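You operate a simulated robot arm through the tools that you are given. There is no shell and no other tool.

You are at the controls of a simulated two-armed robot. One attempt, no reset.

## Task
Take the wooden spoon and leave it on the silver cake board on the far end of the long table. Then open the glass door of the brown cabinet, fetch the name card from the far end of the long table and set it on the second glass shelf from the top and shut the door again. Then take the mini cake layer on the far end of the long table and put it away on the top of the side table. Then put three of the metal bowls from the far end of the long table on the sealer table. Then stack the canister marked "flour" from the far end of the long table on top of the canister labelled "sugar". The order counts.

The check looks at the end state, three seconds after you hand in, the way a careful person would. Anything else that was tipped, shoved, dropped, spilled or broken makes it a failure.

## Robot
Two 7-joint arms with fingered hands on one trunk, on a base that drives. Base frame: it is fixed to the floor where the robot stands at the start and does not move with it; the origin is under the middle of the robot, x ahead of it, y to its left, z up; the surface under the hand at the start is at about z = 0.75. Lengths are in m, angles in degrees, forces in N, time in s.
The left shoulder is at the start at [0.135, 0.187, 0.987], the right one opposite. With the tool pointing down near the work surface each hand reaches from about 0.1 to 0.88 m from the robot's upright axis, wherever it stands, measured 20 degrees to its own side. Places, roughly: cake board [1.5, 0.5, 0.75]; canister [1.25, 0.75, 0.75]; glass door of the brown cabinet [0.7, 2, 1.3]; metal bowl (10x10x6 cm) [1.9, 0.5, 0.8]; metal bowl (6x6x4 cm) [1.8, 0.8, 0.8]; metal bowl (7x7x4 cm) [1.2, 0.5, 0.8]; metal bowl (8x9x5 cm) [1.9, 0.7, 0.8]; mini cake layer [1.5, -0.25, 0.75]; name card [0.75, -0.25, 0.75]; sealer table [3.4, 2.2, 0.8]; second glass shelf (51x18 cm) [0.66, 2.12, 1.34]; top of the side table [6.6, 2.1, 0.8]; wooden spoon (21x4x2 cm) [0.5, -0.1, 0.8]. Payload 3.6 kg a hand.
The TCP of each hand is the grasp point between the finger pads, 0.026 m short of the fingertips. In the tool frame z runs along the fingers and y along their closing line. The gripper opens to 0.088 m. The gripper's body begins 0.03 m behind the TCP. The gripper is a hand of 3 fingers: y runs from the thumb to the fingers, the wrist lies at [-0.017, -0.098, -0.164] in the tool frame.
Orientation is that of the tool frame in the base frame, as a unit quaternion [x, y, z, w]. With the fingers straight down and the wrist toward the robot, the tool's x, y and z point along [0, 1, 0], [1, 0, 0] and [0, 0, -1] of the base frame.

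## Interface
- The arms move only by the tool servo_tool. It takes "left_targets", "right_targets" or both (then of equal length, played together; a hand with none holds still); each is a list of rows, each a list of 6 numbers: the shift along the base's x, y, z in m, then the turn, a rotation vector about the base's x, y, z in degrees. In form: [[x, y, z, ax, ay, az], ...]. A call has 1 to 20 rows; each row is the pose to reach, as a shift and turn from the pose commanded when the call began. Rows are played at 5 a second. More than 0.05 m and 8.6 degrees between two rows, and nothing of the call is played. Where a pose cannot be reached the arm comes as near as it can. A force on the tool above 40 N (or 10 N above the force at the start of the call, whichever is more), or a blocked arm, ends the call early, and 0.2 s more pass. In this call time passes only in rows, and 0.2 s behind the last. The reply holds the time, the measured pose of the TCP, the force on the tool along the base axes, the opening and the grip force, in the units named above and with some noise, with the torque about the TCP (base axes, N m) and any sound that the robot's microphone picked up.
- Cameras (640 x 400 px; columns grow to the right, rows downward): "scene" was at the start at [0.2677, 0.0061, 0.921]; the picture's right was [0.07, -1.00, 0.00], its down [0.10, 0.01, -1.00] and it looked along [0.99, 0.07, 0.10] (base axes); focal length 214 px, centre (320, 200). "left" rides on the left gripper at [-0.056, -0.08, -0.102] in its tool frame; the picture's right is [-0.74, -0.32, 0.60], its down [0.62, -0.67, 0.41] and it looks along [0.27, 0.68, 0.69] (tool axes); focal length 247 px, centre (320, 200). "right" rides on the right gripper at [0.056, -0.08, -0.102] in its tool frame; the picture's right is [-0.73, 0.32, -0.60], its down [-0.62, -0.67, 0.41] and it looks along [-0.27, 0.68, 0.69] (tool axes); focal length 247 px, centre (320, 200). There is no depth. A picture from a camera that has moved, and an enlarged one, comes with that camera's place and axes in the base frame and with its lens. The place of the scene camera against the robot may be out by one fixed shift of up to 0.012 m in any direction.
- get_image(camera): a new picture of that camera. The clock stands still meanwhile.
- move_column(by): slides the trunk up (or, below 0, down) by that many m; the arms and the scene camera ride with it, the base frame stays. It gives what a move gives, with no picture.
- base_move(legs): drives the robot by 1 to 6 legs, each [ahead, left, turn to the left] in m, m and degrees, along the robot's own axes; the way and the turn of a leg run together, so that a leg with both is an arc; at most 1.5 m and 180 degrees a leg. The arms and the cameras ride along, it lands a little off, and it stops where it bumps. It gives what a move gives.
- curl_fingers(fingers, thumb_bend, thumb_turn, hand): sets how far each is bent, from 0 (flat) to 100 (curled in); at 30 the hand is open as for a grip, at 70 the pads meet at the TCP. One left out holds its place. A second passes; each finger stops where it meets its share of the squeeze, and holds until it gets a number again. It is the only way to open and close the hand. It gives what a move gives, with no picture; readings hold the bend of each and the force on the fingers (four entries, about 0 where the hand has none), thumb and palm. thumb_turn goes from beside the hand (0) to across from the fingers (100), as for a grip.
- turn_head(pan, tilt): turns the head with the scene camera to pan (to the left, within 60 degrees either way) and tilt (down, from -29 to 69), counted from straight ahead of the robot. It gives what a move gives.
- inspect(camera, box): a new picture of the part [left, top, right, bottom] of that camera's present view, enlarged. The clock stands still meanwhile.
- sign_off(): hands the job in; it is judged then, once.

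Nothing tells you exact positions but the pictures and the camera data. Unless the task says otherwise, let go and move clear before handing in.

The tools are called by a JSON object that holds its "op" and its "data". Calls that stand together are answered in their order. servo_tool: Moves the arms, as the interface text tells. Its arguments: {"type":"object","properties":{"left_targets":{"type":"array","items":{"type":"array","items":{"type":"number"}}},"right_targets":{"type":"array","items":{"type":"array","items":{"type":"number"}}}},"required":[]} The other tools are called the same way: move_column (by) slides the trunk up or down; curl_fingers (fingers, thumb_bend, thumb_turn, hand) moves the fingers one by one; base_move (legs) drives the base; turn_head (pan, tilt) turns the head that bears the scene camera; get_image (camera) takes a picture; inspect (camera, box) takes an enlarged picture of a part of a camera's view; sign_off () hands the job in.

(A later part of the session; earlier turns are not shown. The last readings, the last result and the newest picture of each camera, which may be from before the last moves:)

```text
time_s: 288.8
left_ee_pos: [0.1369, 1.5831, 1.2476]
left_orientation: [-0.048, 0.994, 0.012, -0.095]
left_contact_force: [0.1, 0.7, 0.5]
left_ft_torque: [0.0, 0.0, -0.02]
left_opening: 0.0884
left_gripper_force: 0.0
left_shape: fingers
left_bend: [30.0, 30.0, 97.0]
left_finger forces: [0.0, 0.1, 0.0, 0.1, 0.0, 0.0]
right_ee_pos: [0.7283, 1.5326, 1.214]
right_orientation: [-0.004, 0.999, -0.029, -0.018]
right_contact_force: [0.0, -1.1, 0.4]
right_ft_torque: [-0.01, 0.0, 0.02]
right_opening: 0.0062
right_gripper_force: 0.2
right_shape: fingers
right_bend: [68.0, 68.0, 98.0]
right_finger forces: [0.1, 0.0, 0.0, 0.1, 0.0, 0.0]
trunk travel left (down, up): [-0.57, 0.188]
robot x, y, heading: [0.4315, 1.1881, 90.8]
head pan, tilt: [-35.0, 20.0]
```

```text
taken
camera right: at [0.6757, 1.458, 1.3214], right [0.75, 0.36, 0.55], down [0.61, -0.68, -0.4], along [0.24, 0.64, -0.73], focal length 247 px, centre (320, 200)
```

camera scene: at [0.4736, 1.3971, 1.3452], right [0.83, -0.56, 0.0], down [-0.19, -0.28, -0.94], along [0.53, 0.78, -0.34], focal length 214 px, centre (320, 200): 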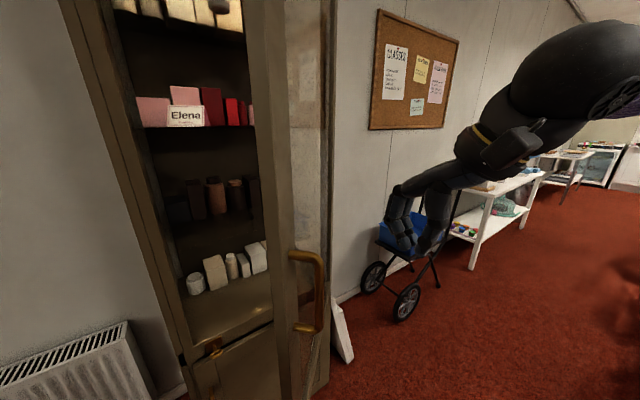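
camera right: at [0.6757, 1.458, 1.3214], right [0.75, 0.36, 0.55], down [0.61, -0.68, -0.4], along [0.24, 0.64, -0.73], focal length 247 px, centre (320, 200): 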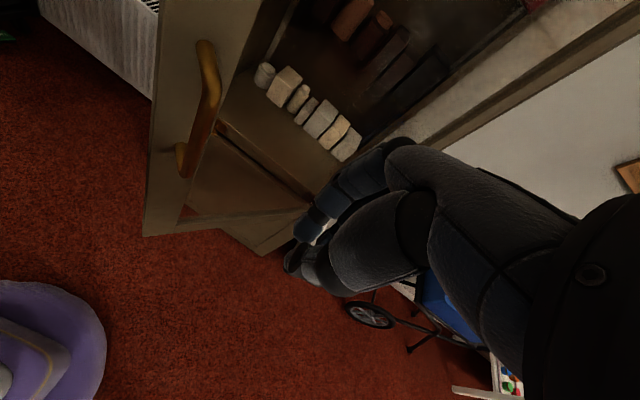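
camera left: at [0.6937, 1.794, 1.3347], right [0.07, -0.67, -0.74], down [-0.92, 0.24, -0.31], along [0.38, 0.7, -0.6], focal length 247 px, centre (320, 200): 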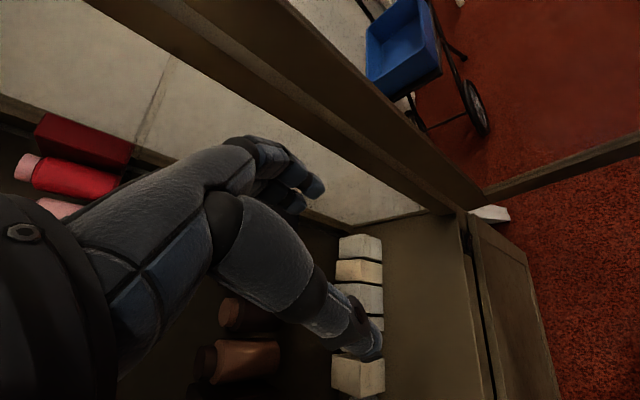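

The right hand is now on the door's outer side. I'll shift a little left and drive forward to push the door shut.

{"op": "base_move", "data": {"legs": [[0, 0.1, 0], [0.2, 0, 0]]}}

{"op": "get_image", "data": {"camera": "scene"}}

{"op": "get_image", "data": {"camera": "right"}}

```text
time_s: 291.2
left_ee_pos: [0.0325, 1.7837, 1.2467]
left_orientation: [-0.047, 0.994, 0.012, -0.094]
left_contact_force: [0.6, 0.8, 0.1]
left_ft_torque: [-0.03, -0.03, 0.01]
left_opening: 0.0882
left_gripper_force: 0.0
left_shape: fingers
left_bend: [30.0, 30.0, 97.0]
left_finger forces: [0.0, 0.0, 0.1, 0.0, 0.0, 0.0]
right_ee_pos: [0.6232, 1.7332, 1.2145]
right_orientation: [-0.004, 0.999, -0.029, -0.017]
right_contact_force: [0.9, 0.2, 0.1]
right_ft_torque: [-0.01, 0.0, 0.01]
right_opening: 0.006
right_gripper_force: 0.1
right_shape: fingers
right_bend: [68.0, 68.0, 98.0]
right_finger forces: [0.0, 0.0, 0.1, 0.0, 0.0, 0.0]
trunk travel left (down, up): [-0.57, 0.188]
robot x, y, heading: [0.3276, 1.3886, 90.7]
head pan, tilt: [-35.0, 20.0]
```

```text
taken
camera scene: at [0.37, 1.5975, 1.3451], right [0.83, -0.56, 0.0], down [-0.19, -0.28, -0.94], along [0.53, 0.78, -0.34], focal length 214 px, centre (320, 200)
```

scene: 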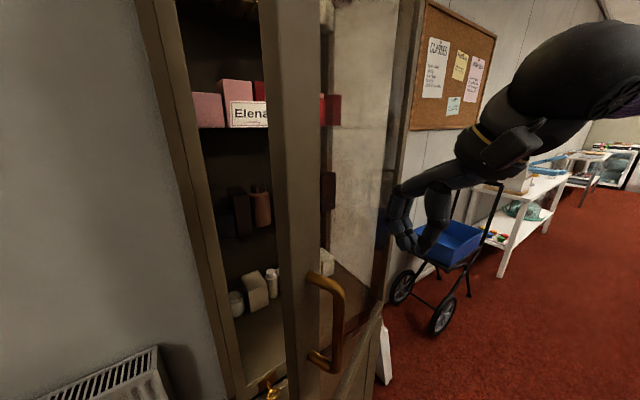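

```text
taken
camera right: at [0.5721, 1.6584, 1.3213], right [0.75, 0.36, 0.55], down [0.61, -0.68, -0.39], along [0.24, 0.64, -0.73], focal length 247 px, centre (320, 200)
```

right: 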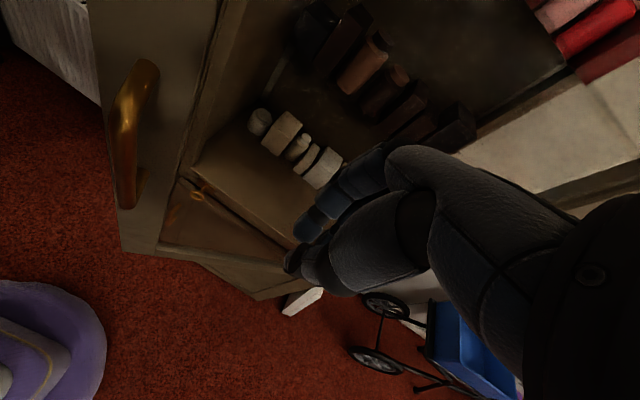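

The door is down to about 27°. Continuing forward to shut it.

{"op": "base_move", "data": {"legs": [[0.2, 0, 0]]}}

{"op": "get_image", "data": {"camera": "scene"}}

{"op": "get_image", "data": {"camera": "right"}}

```text
time_s: 292.8
left_ee_pos: [0.0299, 1.9848, 1.2486]
left_orientation: [-0.048, 0.994, 0.012, -0.095]
left_contact_force: [0.3, 1.0, 0.5]
left_ft_torque: [-0.01, 0.0, 0.0]
left_opening: 0.0883
left_gripper_force: 0.0
left_shape: fingers
left_bend: [30.0, 30.0, 97.0]
left_finger forces: [0.0, 0.0, 0.0, 0.1, 0.0, 0.0]
right_ee_pos: [0.6217, 1.9338, 1.2143]
right_orientation: [-0.004, 0.999, -0.029, -0.017]
right_contact_force: [0.1, 0.5, 0.1]
right_ft_torque: [0.0, 0.01, 0.02]
right_opening: 0.0062
right_gripper_force: 0.0
right_shape: fingers
right_bend: [68.0, 68.0, 98.0]
right_finger forces: [0.0, 0.1, 0.0, 0.0, 0.1, 0.1]
trunk travel left (down, up): [-0.57, 0.188]
robot x, y, heading: [0.3249, 1.5894, 90.8]
head pan, tilt: [-35.0, 20.0]
```

```text
taken
camera scene: at [0.3675, 1.7985, 1.3451], right [0.83, -0.56, 0.0], down [-0.19, -0.28, -0.94], along [0.53, 0.78, -0.34], focal length 214 px, centre (320, 200)
```

scene: 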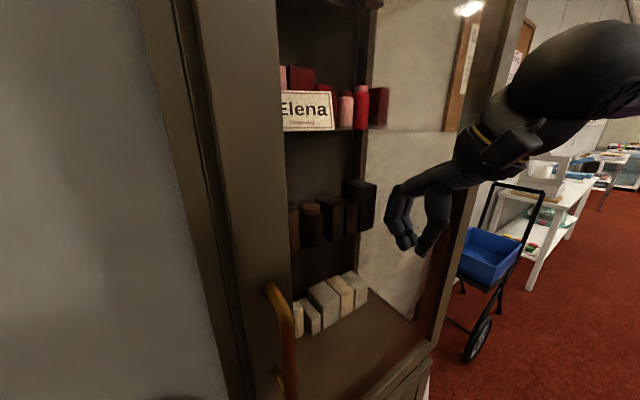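

```text
taken
camera right: at [0.5696, 1.8594, 1.3213], right [0.75, 0.36, 0.55], down [0.61, -0.68, -0.39], along [0.24, 0.64, -0.73], focal length 247 px, centre (320, 200)
```

right: 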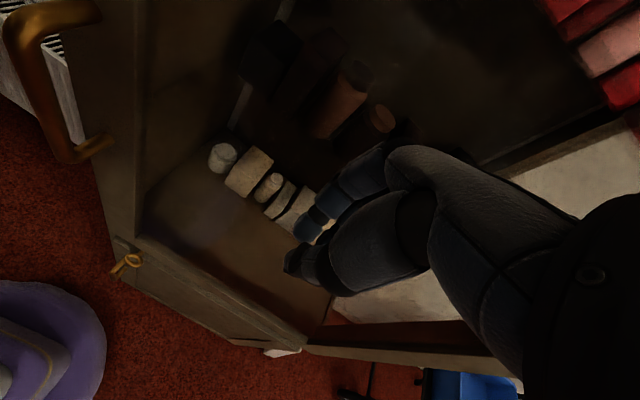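

Nearly shut; one more gentle push until it seats.

{"op": "base_move", "data": {"legs": [[0.04, 0, 0]]}}

{"op": "get_image", "data": {"camera": "right"}}

{"op": "base_move", "data": {"legs": [[0.03, 0, 0]]}}

{"op": "get_image", "data": {"camera": "right"}}

{"op": "get_image", "data": {"camera": "scene"}}

```text
time_s: 293.7
left_ee_pos: [0.0302, 2.01, 1.2496]
left_orientation: [-0.046, 0.994, 0.013, -0.096]
left_contact_force: [0.3, 0.1, -0.6]
left_ft_torque: [-0.03, 0.0, 0.01]
left_opening: 0.0885
left_gripper_force: 0.1
left_shape: fingers
left_bend: [30.0, 30.0, 97.0]
left_finger forces: [0.1, 0.0, 0.0, 0.1, 0.0, 0.0]
right_ee_pos: [0.6189, 1.9454, 1.209]
right_orientation: [-0.009, 0.999, -0.045, -0.019]
right_contact_force: [0.6, -18.2, 3.8]
right_ft_torque: [0.3, -0.02, -0.11]
right_opening: 0.0019
right_gripper_force: 8.2
right_shape: fingers
right_bend: [70.0, 68.0, 98.0]
right_finger forces: [3.0, 14.5, 0.0, 0.0, 0.0, 0.1]
trunk travel left (down, up): [-0.57, 0.188]
robot x, y, heading: [0.3217, 1.6183, 90.7]
head pan, tilt: [-35.0, 20.0]
stopped in leg 1: the force on the tool passed its limit at 85 N (the readings are from after the stop); the commanded pose is now the measured one
```

```text
taken
camera right: at [0.5675, 1.8746, 1.3196], right [0.75, 0.38, 0.54], down [0.62, -0.69, -0.37], along [0.23, 0.61, -0.75], focal length 247 px, centre (320, 200)
```

right: 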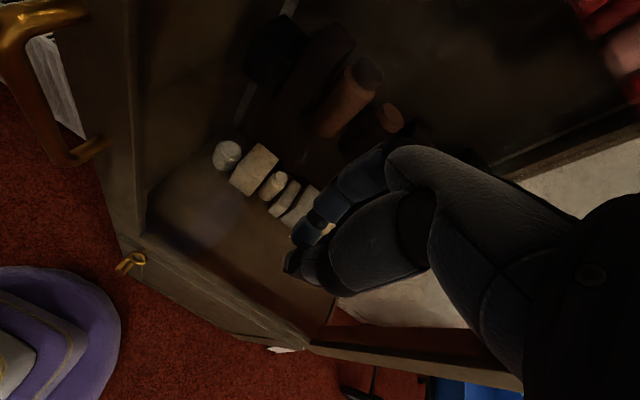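

```text
time_s: 294.4
left_ee_pos: [0.0312, 2.0192, 1.2499]
left_orientation: [-0.046, 0.994, 0.013, -0.095]
left_contact_force: [-0.2, -1.4, 0.6]
left_ft_torque: [0.03, -0.02, 0.03]
left_opening: 0.0883
left_gripper_force: 0.0
left_shape: fingers
left_bend: [30.0, 30.0, 97.0]
left_finger forces: [0.0, 0.1, 0.1, 0.0, 0.1, 0.0]
right_ee_pos: [0.6172, 1.9449, 1.2035]
right_orientation: [-0.01, 0.998, -0.061, -0.02]
right_contact_force: [-1.4, -21.4, 2.7]
right_ft_torque: [0.49, -0.04, -0.14]
right_opening: 0.0022
right_gripper_force: 10.1
right_shape: fingers
right_bend: [70.0, 68.0, 98.0]
right_finger forces: [2.0, 19.0, 0.1, 0.1, 0.1, 0.0]
trunk travel left (down, up): [-0.57, 0.188]
robot x, y, heading: [0.3251, 1.6225, 90.8]
head pan, tilt: [-35.0, 20.0]
stopped in leg 1: the force on the tool passed its limit at 59 N (the readings are from after the stop); the commanded pose is now the measured one
```

```text
taken
camera right: at [0.5662, 1.8772, 1.3166], right [0.75, 0.4, 0.53], down [0.62, -0.7, -0.35], along [0.23, 0.59, -0.78], focal length 247 px, centre (320, 200)
```

right: 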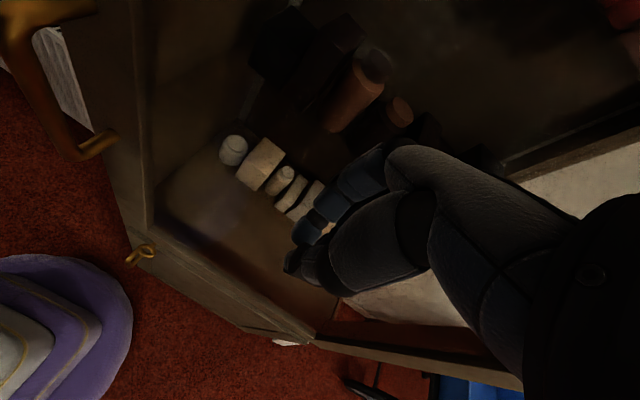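

```text
taken
camera scene: at [0.3679, 1.8313, 1.3459], right [0.83, -0.56, 0.0], down [-0.19, -0.28, -0.94], along [0.53, 0.78, -0.34], focal length 214 px, centre (320, 200)
```

scene: 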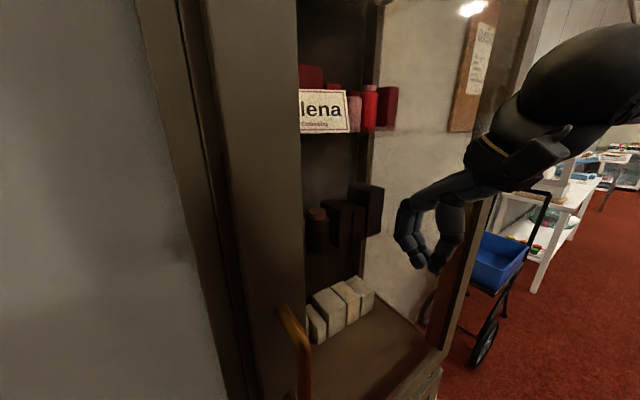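

The door is firmly seated. Backing away and checking that it stays closed.

{"op": "base_move", "data": {"legs": [[-0.3, 0, 0]]}}

{"op": "turn_head", "data": {"pan": -20, "tilt": 10}}

{"op": "get_image", "data": {"camera": "scene"}}

{"op": "get_image", "data": {"camera": "right"}}

```text
time_s: 296.5
left_ee_pos: [0.0329, 1.7187, 1.2483]
left_orientation: [-0.048, 0.994, 0.013, -0.096]
left_contact_force: [0.3, 0.4, 0.7]
left_ft_torque: [-0.03, 0.0, 0.01]
left_opening: 0.0882
left_gripper_force: 0.0
left_shape: fingers
left_bend: [30.0, 30.0, 97.0]
left_finger forces: [0.0, 0.0, 0.1, 0.0, 0.0, 0.0]
right_ee_pos: [0.6208, 1.6498, 1.2033]
right_orientation: [-0.009, 0.998, -0.058, -0.019]
right_contact_force: [0.2, 1.0, 0.6]
right_ft_torque: [0.05, -0.04, 0.02]
right_opening: 0.006
right_gripper_force: 0.1
right_shape: fingers
right_bend: [68.0, 68.0, 98.0]
right_finger forces: [0.1, 0.1, 0.0, 0.0, 0.0, 0.1]
trunk travel left (down, up): [-0.57, 0.188]
robot x, y, heading: [0.3275, 1.3239, 90.7]
head pan, tilt: [-35.0, 20.0]
```

```text
time_s: 297.3
left_ee_pos: [0.0342, 1.7199, 1.2482]
left_orientation: [-0.048, 0.994, 0.012, -0.096]
left_contact_force: [-0.2, 0.3, -0.4]
left_ft_torque: [0.0, 0.01, 0.03]
left_opening: 0.0882
left_gripper_force: 0.1
left_shape: fingers
left_bend: [30.0, 30.0, 97.0]
left_finger forces: [0.0, 0.0, 0.0, 0.0, 0.0, 0.0]
right_ee_pos: [0.6202, 1.6511, 1.2048]
right_orientation: [-0.009, 0.998, -0.059, -0.018]
right_contact_force: [-0.8, 0.3, -0.6]
right_ft_torque: [-0.04, 0.02, 0.0]
right_opening: 0.0064
right_gripper_force: 0.1
right_shape: fingers
right_bend: [68.0, 68.0, 98.0]
right_finger forces: [0.0, 0.0, 0.1, 0.0, 0.0, 0.1]
trunk travel left (down, up): [-0.57, 0.188]
robot x, y, heading: [0.3283, 1.3263, 90.8]
head pan, tilt: [-20.0, 10.0]
```

```text
taken
camera scene: at [0.349, 1.5449, 1.3614], right [0.94, -0.33, 0.0], down [-0.06, -0.16, -0.98], along [0.33, 0.93, -0.17], focal length 214 px, centre (320, 200)
```

scene: 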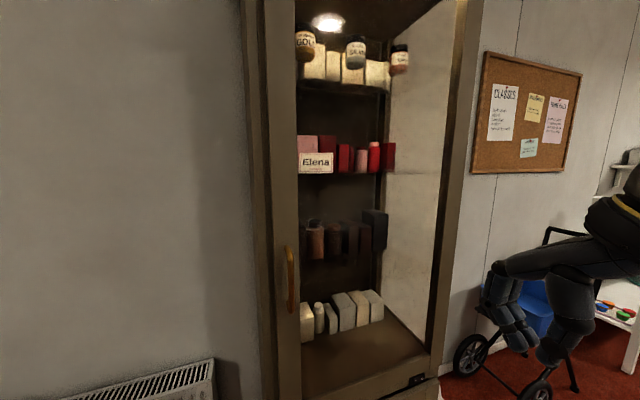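

```text
taken
camera right: at [0.5696, 1.5827, 1.3163], right [0.75, 0.4, 0.53], down [0.62, -0.7, -0.35], along [0.23, 0.59, -0.77], focal length 247 px, centre (320, 200)
```

right: 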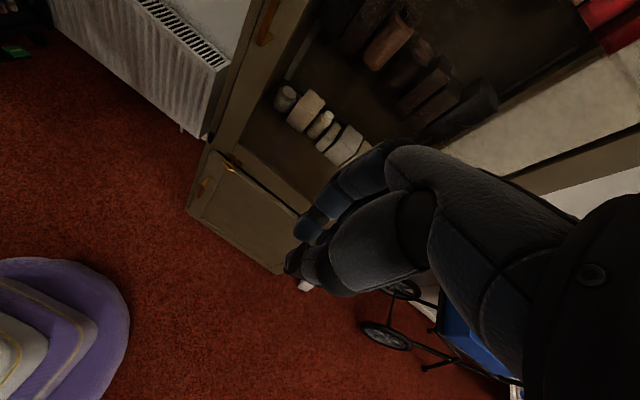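

The door is closed and the Elena card stands on the second shelf. Next is the mini cake layer at about (1.53, -0.21), which I'll reach from the right side of the table. Driving around the near end.

{"op": "base_move", "data": {"legs": [[-0.18, 0.63, 0], [0, 0, 180], [1.2, 0, 0], [1.2, 0, 0], [0, 0, 90]]}}

{"op": "turn_head", "data": {"pan": 10, "tilt": 20}}

{"op": "get_image", "data": {"camera": "scene"}}

```text
time_s: 323.4
left_ee_pos: [0.078, -0.9941, 1.2483]
left_orientation: [0.689, 0.718, 0.078, -0.057]
left_contact_force: [-0.6, -0.4, -0.3]
left_ft_torque: [-0.01, 0.06, 0.01]
left_opening: 0.0884
left_gripper_force: 0.1
left_shape: fingers
left_bend: [30.0, 30.0, 97.0]
left_finger forces: [0.0, 0.0, 0.0, 0.2, 0.1, 0.1]
right_ee_pos: [-0.023, -1.5767, 1.2042]
right_orientation: [0.718, 0.693, -0.027, -0.055]
right_contact_force: [0.0, 0.0, -1.0]
right_ft_torque: [-0.01, -0.02, 0.01]
right_opening: 0.0063
right_gripper_force: 0.0
right_shape: fingers
right_bend: [68.0, 68.0, 98.0]
right_finger forces: [0.0, 0.0, 0.0, 0.0, 0.0, 0.0]
trunk travel left (down, up): [-0.57, 0.188]
robot x, y, heading: [-0.3323, -1.2685, -2.4]
head pan, tilt: [-20.0, 10.0]
```

```text
time_s: 324.3
left_ee_pos: [0.0774, -0.9933, 1.2482]
left_orientation: [0.69, 0.717, 0.078, -0.057]
left_contact_force: [-0.2, -0.1, 0.2]
left_ft_torque: [0.02, -0.01, 0.02]
left_opening: 0.0883
left_gripper_force: 0.0
left_shape: fingers
left_bend: [30.0, 30.0, 97.0]
left_finger forces: [0.1, 0.1, 0.1, 0.0, 0.0, 0.0]
right_ee_pos: [-0.0237, -1.5763, 1.2046]
right_orientation: [0.719, 0.693, -0.027, -0.054]
right_contact_force: [-0.2, -0.2, 0.1]
right_ft_torque: [-0.02, -0.01, -0.02]
right_opening: 0.0062
right_gripper_force: 0.0
right_shape: fingers
right_bend: [68.0, 68.0, 98.0]
right_finger forces: [0.1, 0.1, 0.0, 0.0, 0.0, 0.0]
trunk travel left (down, up): [-0.57, 0.188]
robot x, y, heading: [-0.3366, -1.2692, -2.2]
head pan, tilt: [10.0, 20.0]
```

```text
taken
camera scene: at [-0.118, -1.2608, 1.3453], right [0.13, -0.99, 0.0], down [-0.34, -0.04, -0.94], along [0.93, 0.12, -0.34], focal length 214 px, centre (320, 200)
```

scene: 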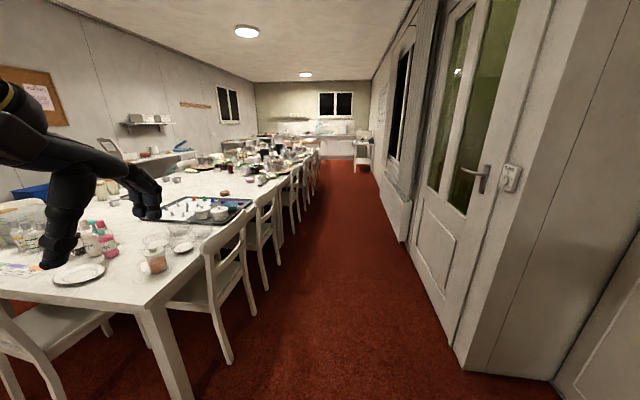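

The right aisle is clear; chairs there end near y≈-0.68, with a gap around x≈1.7–2.3. I'll drive up the aisle and turn in toward the cake layer.

{"op": "base_move", "data": {"legs": [[0, 0.1, 2.2], [1.1, 0.02, 0], [1.08, 0, 0], [0, 0, 90]]}}

{"op": "turn_head", "data": {"pan": 15, "tilt": 40}}

{"op": "get_image", "data": {"camera": "scene"}}

```text
time_s: 339.7
left_ee_pos: [1.5589, -0.7672, 1.2474]
left_orientation: [-0.035, 0.995, 0.013, -0.095]
left_contact_force: [-0.1, 0.7, -0.2]
left_ft_torque: [0.01, 0.04, 0.02]
left_opening: 0.0883
left_gripper_force: 0.0
left_shape: fingers
left_bend: [30.0, 30.0, 97.0]
left_finger forces: [0.0, 0.0, 0.0, 0.1, 0.0, 0.0]
right_ee_pos: [2.1456, -0.8492, 1.2041]
right_orientation: [0.002, 0.998, -0.058, -0.019]
right_contact_force: [-0.2, 0.7, -0.7]
right_ft_torque: [-0.02, 0.02, -0.02]
right_opening: 0.0064
right_gripper_force: 0.1
right_shape: fingers
right_bend: [68.0, 68.0, 98.0]
right_finger forces: [0.0, 0.1, 0.0, 0.0, 0.0, 0.0]
trunk travel left (down, up): [-0.57, 0.188]
robot x, y, heading: [1.8423, -1.1707, 89.5]
head pan, tilt: [10.0, 20.0]
```

```text
time_s: 340.5
left_ee_pos: [1.5579, -0.7678, 1.2473]
left_orientation: [-0.035, 0.995, 0.013, -0.095]
left_contact_force: [0.3, -0.5, 0.6]
left_ft_torque: [-0.03, -0.02, 0.01]
left_opening: 0.0883
left_gripper_force: 0.0
left_shape: fingers
left_bend: [30.0, 30.0, 97.0]
left_finger forces: [0.0, 0.0, 0.0, 0.1, 0.0, 0.0]
right_ee_pos: [2.1436, -0.8496, 1.2039]
right_orientation: [0.001, 0.998, -0.058, -0.019]
right_contact_force: [-0.5, -0.5, -0.2]
right_ft_torque: [-0.01, -0.03, -0.02]
right_opening: 0.0064
right_gripper_force: 0.0
right_shape: fingers
right_bend: [68.0, 68.0, 98.0]
right_finger forces: [0.0, 0.0, 0.0, 0.1, 0.0, 0.1]
trunk travel left (down, up): [-0.57, 0.188]
robot x, y, heading: [1.8446, -1.1685, 89.3]
head pan, tilt: [15.0, 40.0]
```

```text
taken
camera scene: at [1.8164, -0.9544, 1.3139], right [0.97, 0.25, 0.0], down [0.16, -0.62, -0.77], along [-0.19, 0.74, -0.64], focal length 214 px, centre (320, 200)
```

scene: 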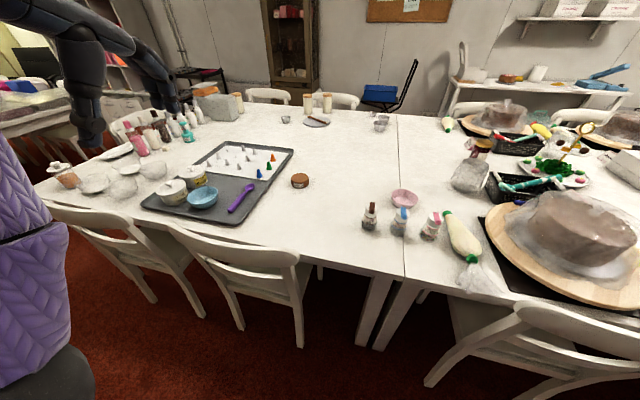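

{"op": "base_move", "data": {"legs": [[0.23, 0, 0]]}}

{"op": "move_column", "data": {"by": -0.2}}

{"op": "get_image", "data": {"camera": "scene"}}

{"op": "inspect", "data": {"camera": "scene", "box": [230, 120, 390, 220]}}

{"op": "get_image", "data": {"camera": "left"}}

```text
time_s: 342.2
left_ee_pos: [1.5608, -0.5347, 1.2479]
left_orientation: [-0.035, 0.995, 0.013, -0.095]
left_contact_force: [0.8, 0.3, 0.6]
left_ft_torque: [-0.02, -0.02, 0.01]
left_opening: 0.0884
left_gripper_force: 0.1
left_shape: fingers
left_bend: [30.0, 30.0, 97.0]
left_finger forces: [0.1, 0.0, 0.1, 0.0, 0.0, 0.0]
right_ee_pos: [2.1479, -0.618, 1.2034]
right_orientation: [0.003, 0.998, -0.058, -0.019]
right_contact_force: [0.4, 0.8, 0.9]
right_ft_torque: [-0.01, 0.03, -0.02]
right_opening: 0.0064
right_gripper_force: 0.1
right_shape: fingers
right_bend: [68.0, 68.0, 98.0]
right_finger forces: [0.1, 0.0, 0.0, 0.1, 0.0, 0.0]
trunk travel left (down, up): [-0.57, 0.188]
robot x, y, heading: [1.8462, -0.9412, 89.4]
head pan, tilt: [15.0, 40.0]
```

```text
time_s: 344.4
left_ee_pos: [1.5324, -0.5367, 1.0539]
left_orientation: [-0.053, 0.988, 0.015, -0.141]
left_contact_force: [-0.4, 0.1, 0.2]
left_ft_torque: [0.0, 0.03, -0.01]
left_opening: 0.0883
left_gripper_force: 0.0
left_shape: fingers
left_bend: [30.0, 30.0, 97.0]
left_finger forces: [0.1, 0.1, 0.0, 0.0, 0.0, 0.0]
right_ee_pos: [2.1471, -0.6081, 0.9827]
right_orientation: [0.002, 0.995, -0.094, -0.02]
right_contact_force: [0.4, 0.3, 0.5]
right_ft_torque: [-0.05, 0.02, 0.0]
right_opening: 0.0063
right_gripper_force: 0.0
right_shape: fingers
right_bend: [68.0, 68.0, 98.0]
right_finger forces: [0.1, 0.0, 0.0, 0.1, 0.0, 0.1]
trunk travel left (down, up): [-0.37, 0.388]
robot x, y, heading: [1.8457, -0.9326, 89.5]
head pan, tilt: [15.0, 40.0]
```

```text
taken
camera scene: at [1.8189, -0.7084, 1.1052], right [0.97, 0.25, 0.0], down [0.16, -0.62, -0.77], along [-0.19, 0.74, -0.64], focal length 214 px, centre (320, 200)
```

scene: 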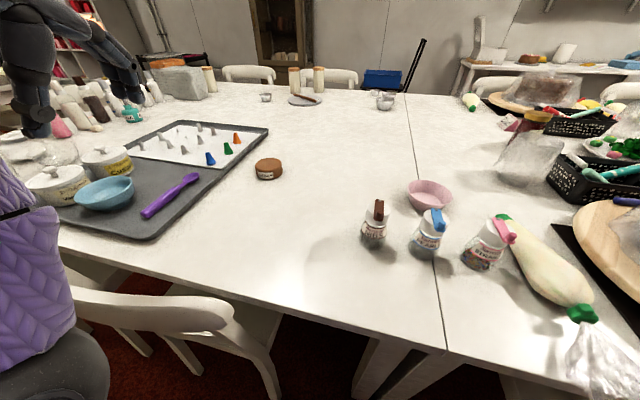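

```text
4.00 times, centred on (310, 170) of scene
camera zoom: at [1.8189, -0.7084, 1.1052], right [0.97, 0.25, 0.0], down [0.16, -0.62, -0.77], along [-0.19, 0.74, -0.64], focal length 858 px, centre (360, 320)
```

zoom: 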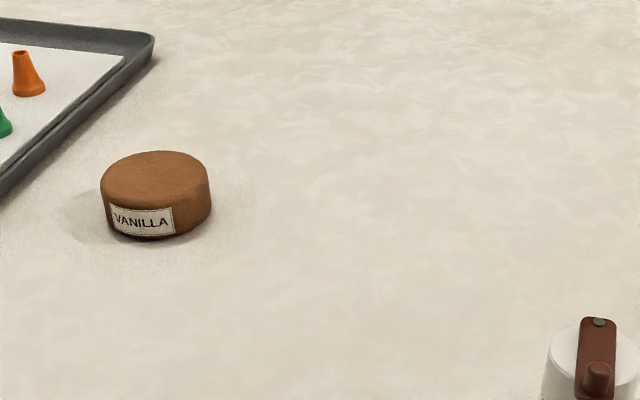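

```text
taken
camera left: at [1.6226, -0.6111, 1.1326], right [0.57, -0.23, -0.79], down [-0.64, -0.72, -0.25], along [-0.52, 0.65, -0.56], focal length 247 px, centre (320, 200)
```

left: 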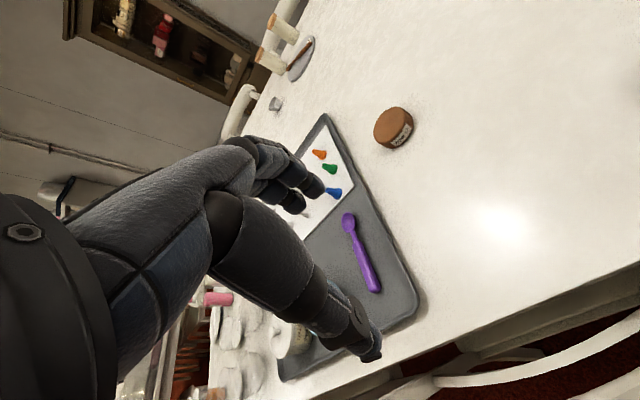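

The vanilla cake layer is at about (1.542, -0.215), 8 cm wide and 3.3 cm high. I'll open the left hand wider and bring it over the cake.

{"op": "curl_fingers", "data": {"hand": "left", "fingers": 20, "thumb_bend": 20}}

{"op": "servo_tool", "data": {"left_targets": [[0.001, 0.035, -0.01, -0.2, -1.8, -0.7], [0.002, 0.07, -0.02, -0.4, -3.6, -1.4], [0.003, 0.105, -0.03, -0.6, -5.4, -2], [0.004, 0.14, -0.04, -0.8, -7.2, -2.7], [0.005, 0.175, -0.055, -1, -9, -3.4], [0.007, 0.21, -0.07, -1.2, -10.9, -4.1], [0.008, 0.245, -0.085, -1.4, -12.7, -4.7], [0.009, 0.28, -0.1, -1.6, -14.5, -5.4], [0.01, 0.31, -0.115, -1.7, -16.3, -6.1], [0.01, 0.322, -0.13, -1.7, -16.3, -6.1]]}}

{"op": "get_image", "data": {"camera": "left"}}

{"op": "get_image", "data": {"camera": "scene"}}

```text
time_s: 345.6
left_ee_pos: [1.5312, -0.5361, 1.0536]
left_orientation: [-0.055, 0.988, 0.016, -0.141]
left_contact_force: [0.4, 0.3, -0.6]
left_ft_torque: [-0.02, -0.02, -0.04]
left_opening: 0.1088
left_gripper_force: 0.1
left_shape: fingers
left_bend: [20.0, 20.0, 97.0]
left_finger forces: [0.0, 0.0, 0.1, 0.1, 0.0, 0.0]
right_ee_pos: [2.1473, -0.6081, 0.9821]
right_orientation: [0.002, 0.995, -0.094, -0.019]
right_contact_force: [0.3, 0.4, 0.1]
right_ft_torque: [0.02, 0.0, 0.0]
right_opening: 0.0062
right_gripper_force: 0.0
right_shape: fingers
right_bend: [68.0, 68.0, 98.0]
right_finger forces: [0.0, 0.0, 0.0, 0.0, 0.1, 0.0]
trunk travel left (down, up): [-0.37, 0.388]
robot x, y, heading: [1.8475, -0.9407, 89.5]
head pan, tilt: [15.0, 40.0]
stopped (left hand): the arm was blocked; the commanded pose is now the measured one
```

```text
time_s: 347.8
left_ee_pos: [1.5433, -0.2143, 0.9248]
left_orientation: [-0.002, 1.0, 0.002, 0.004]
left_contact_force: [-0.5, -0.6, -0.6]
left_ft_torque: [0.01, 0.01, -0.01]
left_opening: 0.1087
left_gripper_force: 0.1
left_shape: fingers
left_bend: [20.0, 20.0, 97.0]
left_finger forces: [0.1, 0.0, 0.0, 0.0, 0.1, 0.0]
right_ee_pos: [2.1471, -0.6087, 0.9821]
right_orientation: [0.003, 0.995, -0.094, -0.019]
right_contact_force: [0.1, -0.6, 0.1]
right_ft_torque: [0.01, -0.01, 0.02]
right_opening: 0.0064
right_gripper_force: 0.1
right_shape: fingers
right_bend: [68.0, 68.0, 98.0]
right_finger forces: [0.1, 0.1, 0.0, 0.1, 0.0, 0.1]
trunk travel left (down, up): [-0.37, 0.388]
robot x, y, heading: [1.8456, -0.9394, 89.4]
head pan, tilt: [15.0, 40.0]
```

```text
taken
camera left: at [1.5992, -0.2926, 1.0272], right [0.74, -0.31, -0.59], down [-0.62, -0.67, -0.42], along [-0.26, 0.68, -0.69], focal length 247 px, centre (320, 200)
```

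left: 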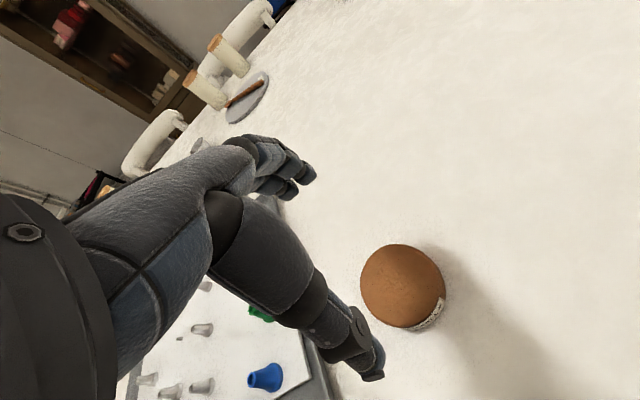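

```text
taken
camera scene: at [1.8189, -0.7081, 1.105], right [0.97, 0.25, 0.0], down [0.16, -0.62, -0.77], along [-0.19, 0.74, -0.64], focal length 214 px, centre (320, 200)
```

scene: 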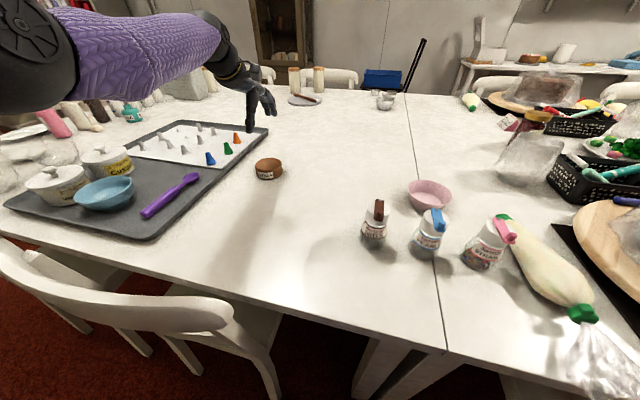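

The hand is centred over the cake. Lowering so the fingers surround it.

{"op": "servo_tool", "data": {"left_targets": [[0.003, 0.004, -0.04, 0, 0, 0], [0.003, 0.004, -0.08, 0, 0, 0], [0.003, 0.004, -0.11, 0, 0, 0], [0.003, 0.004, -0.125, 0, 0, 0], [0.003, 0.004, -0.135, 0, 0, 0]]}}

{"op": "get_image", "data": {"camera": "left"}}

{"op": "inspect", "data": {"camera": "scene", "box": [180, 70, 340, 200]}}

```text
time_s: 349.0
left_ee_pos: [1.5479, -0.242, 0.8133]
left_orientation: [-0.002, 1.0, 0.0, 0.003]
left_contact_force: [0.4, -0.1, 0.3]
left_ft_torque: [-0.02, -0.01, 0.0]
left_opening: 0.1088
left_gripper_force: 0.1
left_shape: fingers
left_bend: [20.0, 20.0, 98.0]
left_finger forces: [0.0, 0.0, 0.0, 0.0, 0.0, 0.0]
left hand out of reach, approached as far as the arm can: row 1, 2, 3, 4, 5
right_ee_pos: [2.147, -0.6088, 0.982]
right_orientation: [0.003, 0.995, -0.094, -0.02]
right_contact_force: [0.0, 0.2, -0.4]
right_ft_torque: [0.0, 0.0, -0.03]
right_opening: 0.0065
right_gripper_force: 0.0
right_shape: fingers
right_bend: [68.0, 68.0, 98.0]
right_finger forces: [0.1, 0.0, 0.0, 0.0, 0.0, 0.0]
trunk travel left (down, up): [-0.37, 0.388]
robot x, y, heading: [1.8468, -0.94, 89.6]
head pan, tilt: [15.0, 40.0]
```

```text
taken
camera left: at [1.6033, -0.3203, 0.9171], right [0.74, -0.32, -0.59], down [-0.62, -0.67, -0.42], along [-0.26, 0.68, -0.69], focal length 247 px, centre (320, 200)
```

left: 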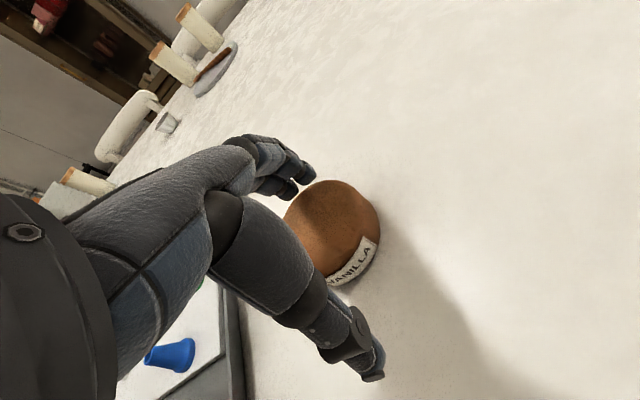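

```text
3.08 times, centred on (260, 135) of scene
camera zoom: at [1.8189, -0.7082, 1.105], right [0.97, 0.25, 0.0], down [0.16, -0.62, -0.77], along [-0.19, 0.74, -0.64], focal length 660 px, centre (505, 400)
```

zoom: 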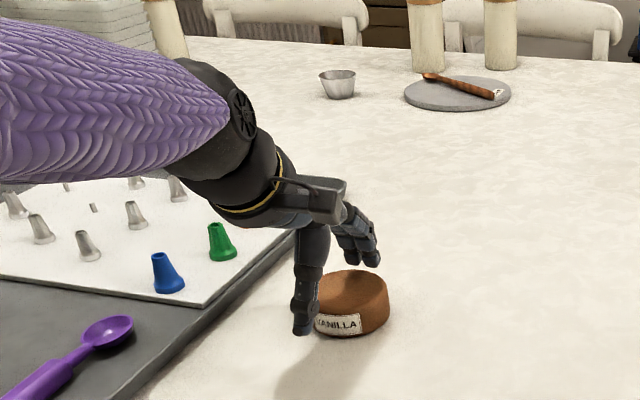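

The arm is slightly short. I'll raise a little, move the base 3 cm forward, and lower with the trunk instead.

{"op": "move_column", "data": {"by": 0.05}}

{"op": "base_move", "data": {"legs": [[0.032, 0, 0]]}}

{"op": "get_image", "data": {"camera": "left"}}

```text
time_s: 349.9
left_ee_pos: [1.5481, -0.2414, 0.8796]
left_orientation: [-0.002, 1.0, 0.011, 0.003]
left_contact_force: [0.1, -0.7, 0.6]
left_ft_torque: [0.01, -0.03, 0.0]
left_opening: 0.1092
left_gripper_force: 0.0
left_shape: fingers
left_bend: [20.0, 20.0, 98.0]
left_finger forces: [0.0, 0.1, 0.1, 0.0, 0.0, 0.0]
right_ee_pos: [2.1477, -0.6078, 1.0327]
right_orientation: [0.002, 0.995, -0.094, -0.019]
right_contact_force: [0.2, -0.5, 0.2]
right_ft_torque: [0.02, -0.01, 0.0]
right_opening: 0.006
right_gripper_force: 0.0
right_shape: fingers
right_bend: [68.0, 68.0, 98.0]
right_finger forces: [0.0, 0.1, 0.0, 0.0, 0.0, 0.0]
trunk travel left (down, up): [-0.42, 0.338]
robot x, y, heading: [1.8519, -0.9376, 89.5]
head pan, tilt: [15.0, 40.0]
```

```text
time_s: 350.8
left_ee_pos: [1.5482, -0.2074, 0.8777]
left_orientation: [-0.002, 1.0, 0.01, 0.003]
left_contact_force: [-0.2, 1.0, -0.6]
left_ft_torque: [-0.05, 0.0, -0.02]
left_opening: 0.1089
left_gripper_force: 0.1
left_shape: fingers
left_bend: [20.0, 20.0, 98.0]
left_finger forces: [0.1, 0.0, 0.0, 0.0, 0.0, 0.0]
right_ee_pos: [2.1484, -0.5737, 1.0312]
right_orientation: [0.003, 0.995, -0.094, -0.02]
right_contact_force: [-1.0, 0.6, -0.5]
right_ft_torque: [-0.01, 0.0, 0.01]
right_opening: 0.0066
right_gripper_force: 0.1
right_shape: fingers
right_bend: [68.0, 68.0, 98.0]
right_finger forces: [0.0, 0.0, 0.1, 0.1, 0.1, 0.0]
trunk travel left (down, up): [-0.42, 0.338]
robot x, y, heading: [1.8508, -0.9043, 89.5]
head pan, tilt: [15.0, 40.0]
```

```text
taken
camera left: at [1.6044, -0.2892, 0.9793], right [0.74, -0.3, -0.6], down [-0.62, -0.66, -0.43], along [-0.26, 0.69, -0.68], focal length 247 px, centre (320, 200)
```

left: 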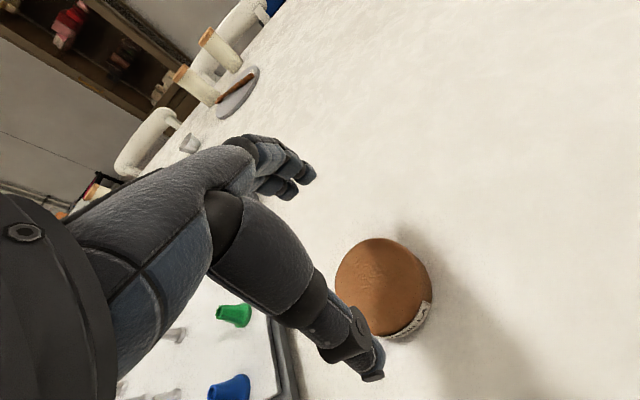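

{"op": "move_column", "data": {"by": -0.08}}

{"op": "get_image", "data": {"camera": "left"}}

{"op": "inspect", "data": {"camera": "scene", "box": [180, 70, 340, 200]}}

```text
time_s: 351.9
left_ee_pos: [1.5497, -0.2095, 0.7743]
left_orientation: [-0.001, 1.0, -0.009, 0.004]
left_contact_force: [0.5, -0.3, 0.7]
left_ft_torque: [-0.02, 0.0, 0.02]
left_opening: 0.1094
left_gripper_force: 0.1
left_shape: fingers
left_bend: [20.0, 20.0, 98.0]
left_finger forces: [0.0, 0.0, 0.0, 0.0, 0.0, 0.0]
right_ee_pos: [2.1463, -0.5701, 0.9413]
right_orientation: [0.004, 0.993, -0.112, -0.02]
right_contact_force: [0.0, 0.3, 0.6]
right_ft_torque: [0.0, -0.04, -0.02]
right_opening: 0.0065
right_gripper_force: 0.1
right_shape: fingers
right_bend: [68.0, 68.0, 98.0]
right_finger forces: [0.1, 0.1, 0.0, 0.1, 0.1, 0.0]
trunk travel left (down, up): [-0.34, 0.418]
robot x, y, heading: [1.8452, -0.9052, 89.6]
head pan, tilt: [15.0, 40.0]
```

```text
taken
camera left: at [1.6042, -0.2874, 0.8786], right [0.74, -0.33, -0.59], down [-0.62, -0.67, -0.4], along [-0.26, 0.66, -0.7], focal length 247 px, centre (320, 200)
```

left: 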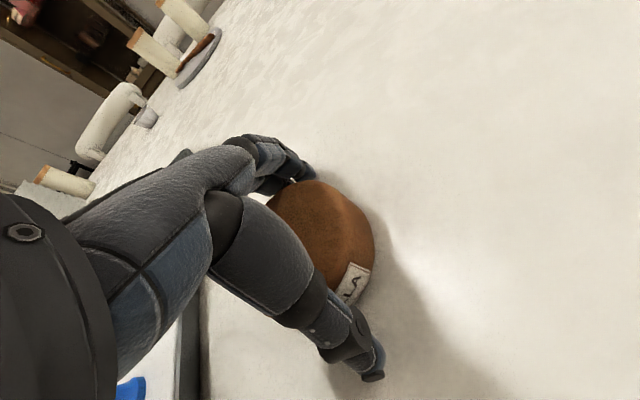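

```text
3.08 times, centred on (260, 135) of scene
camera zoom: at [1.8193, -0.6723, 1.073], right [0.97, 0.25, 0.0], down [0.16, -0.62, -0.77], along [-0.19, 0.74, -0.64], focal length 660 px, centre (505, 400)
```

zoom: 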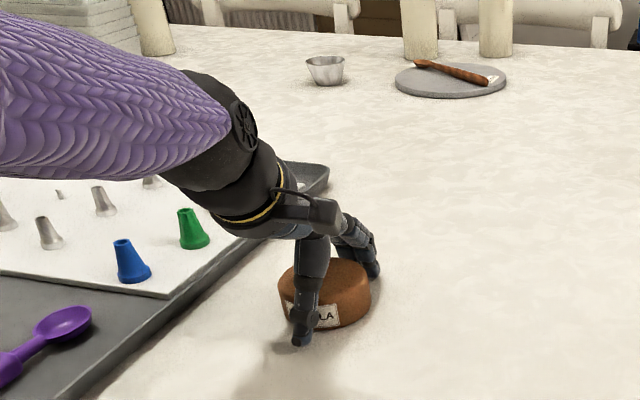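

The fingers straddle the cake with no contact. Closing gently.

{"op": "curl_fingers", "data": {"hand": "left", "fingers": 38, "thumb_bend": 38}}

{"op": "get_image", "data": {"camera": "left"}}

{"op": "inspect", "data": {"camera": "scene", "box": [180, 70, 340, 200]}}

```text
time_s: 352.9
left_ee_pos: [1.5487, -0.2096, 0.7765]
left_orientation: [-0.002, 1.0, -0.006, 0.003]
left_contact_force: [-0.7, 2.7, 12.6]
left_ft_torque: [0.78, 0.12, 0.04]
left_opening: 0.0828
left_gripper_force: 10.5
left_shape: fingers
left_bend: [32.0, 35.0, 97.0]
left_finger forces: [2.8, 14.2, 0.0, 0.1, 4.1, 0.0]
right_ee_pos: [2.1491, -0.5708, 0.9408]
right_orientation: [0.003, 0.993, -0.112, -0.02]
right_contact_force: [0.0, -0.3, 0.3]
right_ft_torque: [0.01, 0.0, 0.02]
right_opening: 0.0063
right_gripper_force: 0.1
right_shape: fingers
right_bend: [68.0, 68.0, 98.0]
right_finger forces: [0.1, 0.0, 0.0, 0.0, 0.0, 0.1]
trunk travel left (down, up): [-0.34, 0.418]
robot x, y, heading: [1.847, -0.9021, 89.2]
head pan, tilt: [15.0, 40.0]
```

```text
taken
camera left: at [1.6043, -0.287, 0.8803], right [0.74, -0.32, -0.59], down [-0.62, -0.67, -0.41], along [-0.27, 0.67, -0.7], focal length 247 px, centre (320, 200)
```

left: 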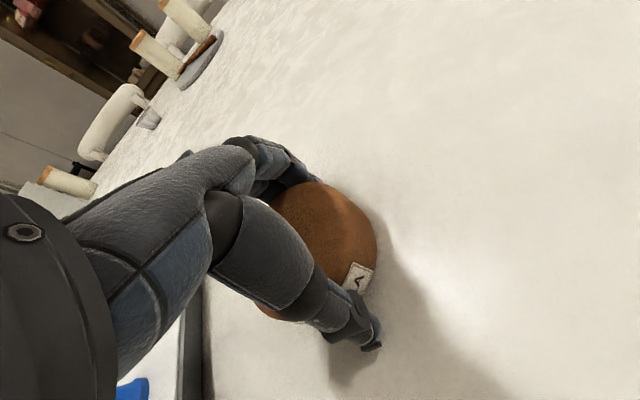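

```text
3.08 times, centred on (260, 135) of scene
camera zoom: at [1.8197, -0.6729, 1.0731], right [0.97, 0.25, 0.0], down [0.16, -0.62, -0.77], along [-0.19, 0.74, -0.64], focal length 660 px, centre (505, 400)
```

zoom: 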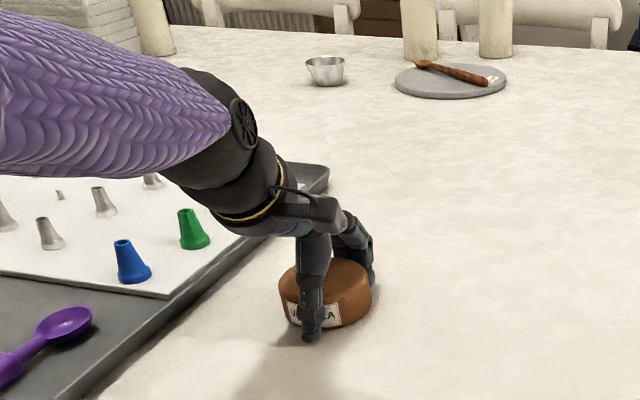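

{"op": "move_column", "data": {"by": 0.008}}

{"op": "curl_fingers", "data": {"hand": "left", "fingers": 42, "thumb_bend": 42}}

{"op": "move_column", "data": {"by": 0.04}}

{"op": "get_image", "data": {"camera": "left"}}

{"op": "inspect", "data": {"camera": "scene", "box": [180, 70, 340, 200]}}

```text
time_s: 353.5
left_ee_pos: [1.549, -0.2119, 0.7785]
left_orientation: [0.0, 1.0, -0.012, 0.004]
left_contact_force: [0.8, 0.3, 0.2]
left_ft_torque: [0.03, -0.01, -0.03]
left_opening: 0.082
left_gripper_force: 6.6
left_shape: fingers
left_bend: [34.0, 35.0, 97.0]
left_finger forces: [0.0, 7.1, 0.0, 0.0, 6.9, 0.0]
right_ee_pos: [2.1476, -0.5697, 0.9482]
right_orientation: [0.004, 0.993, -0.113, -0.02]
right_contact_force: [-0.1, -1.3, -0.1]
right_ft_torque: [-0.02, -0.02, -0.01]
right_opening: 0.0063
right_gripper_force: 0.0
right_shape: fingers
right_bend: [68.0, 68.0, 98.0]
right_finger forces: [0.0, 0.0, 0.0, 0.0, 0.0, 0.0]
trunk travel left (down, up): [-0.348, 0.41]
robot x, y, heading: [1.8473, -0.9034, 89.4]
head pan, tilt: [15.0, 40.0]
```

```text
time_s: 354.5
left_ee_pos: [1.5491, -0.2102, 0.7821]
left_orientation: [-0.001, 1.0, -0.008, 0.004]
left_contact_force: [0.1, 0.1, -0.2]
left_ft_torque: [0.02, 0.02, 0.02]
left_opening: 0.0805
left_gripper_force: 11.8
left_shape: fingers
left_bend: [36.0, 36.0, 96.0]
left_finger forces: [0.0, 11.7, 0.0, 0.0, 11.6, 0.0]
right_ee_pos: [2.1474, -0.569, 0.9485]
right_orientation: [0.004, 0.994, -0.112, -0.02]
right_contact_force: [0.4, 0.4, 0.4]
right_ft_torque: [0.04, -0.02, 0.02]
right_opening: 0.0063
right_gripper_force: 0.0
right_shape: fingers
right_bend: [68.0, 68.0, 98.0]
right_finger forces: [0.1, 0.1, 0.1, 0.0, 0.0, 0.0]
trunk travel left (down, up): [-0.348, 0.41]
robot x, y, heading: [1.8484, -0.9052, 89.3]
head pan, tilt: [15.0, 40.0]
```

```text
time_s: 355.3
left_ee_pos: [1.5498, -0.2106, 0.8373]
left_orientation: [0.0, 1.0, 0.002, 0.004]
left_contact_force: [0.5, -1.4, -1.1]
left_ft_torque: [-0.01, 0.0, 0.03]
left_opening: 0.0806
left_gripper_force: 11.7
left_shape: fingers
left_bend: [36.0, 36.0, 96.0]
left_finger forces: [0.1, 11.6, 0.1, 0.1, 11.6, 0.0]
right_ee_pos: [2.1478, -0.5699, 0.9882]
right_orientation: [0.003, 0.993, -0.113, -0.021]
right_contact_force: [0.7, -0.2, 0.2]
right_ft_torque: [0.0, 0.01, -0.01]
right_opening: 0.0065
right_gripper_force: 0.1
right_shape: fingers
right_bend: [68.0, 68.0, 98.0]
right_finger forces: [0.0, 0.1, 0.0, 0.0, 0.0, 0.0]
trunk travel left (down, up): [-0.388, 0.37]
robot x, y, heading: [1.8471, -0.906, 89.4]
head pan, tilt: [15.0, 40.0]
```

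```text
taken
camera left: at [1.6044, -0.2895, 0.9389], right [0.74, -0.31, -0.6], down [-0.62, -0.66, -0.42], along [-0.26, 0.68, -0.69], focal length 247 px, centre (320, 200)
```

left: 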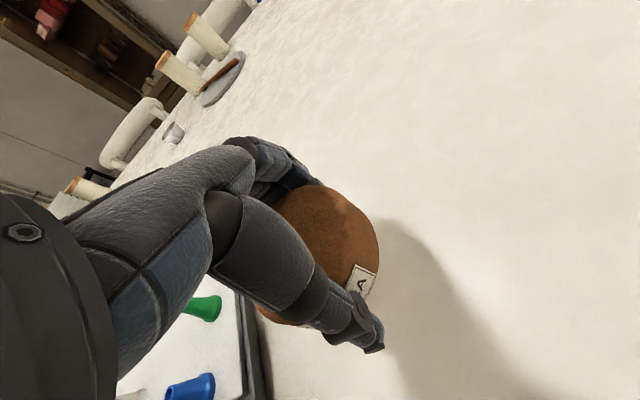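

```text
3.08 times, centred on (260, 135) of scene
camera zoom: at [1.8192, -0.6778, 1.1241], right [0.97, 0.25, 0.0], down [0.16, -0.62, -0.77], along [-0.19, 0.74, -0.64], focal length 660 px, centre (505, 400)
```

zoom: 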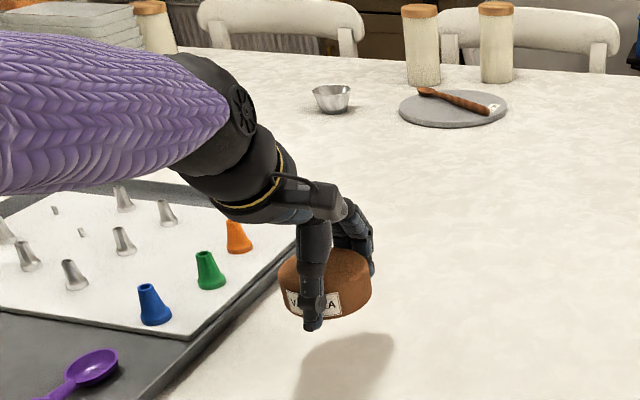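

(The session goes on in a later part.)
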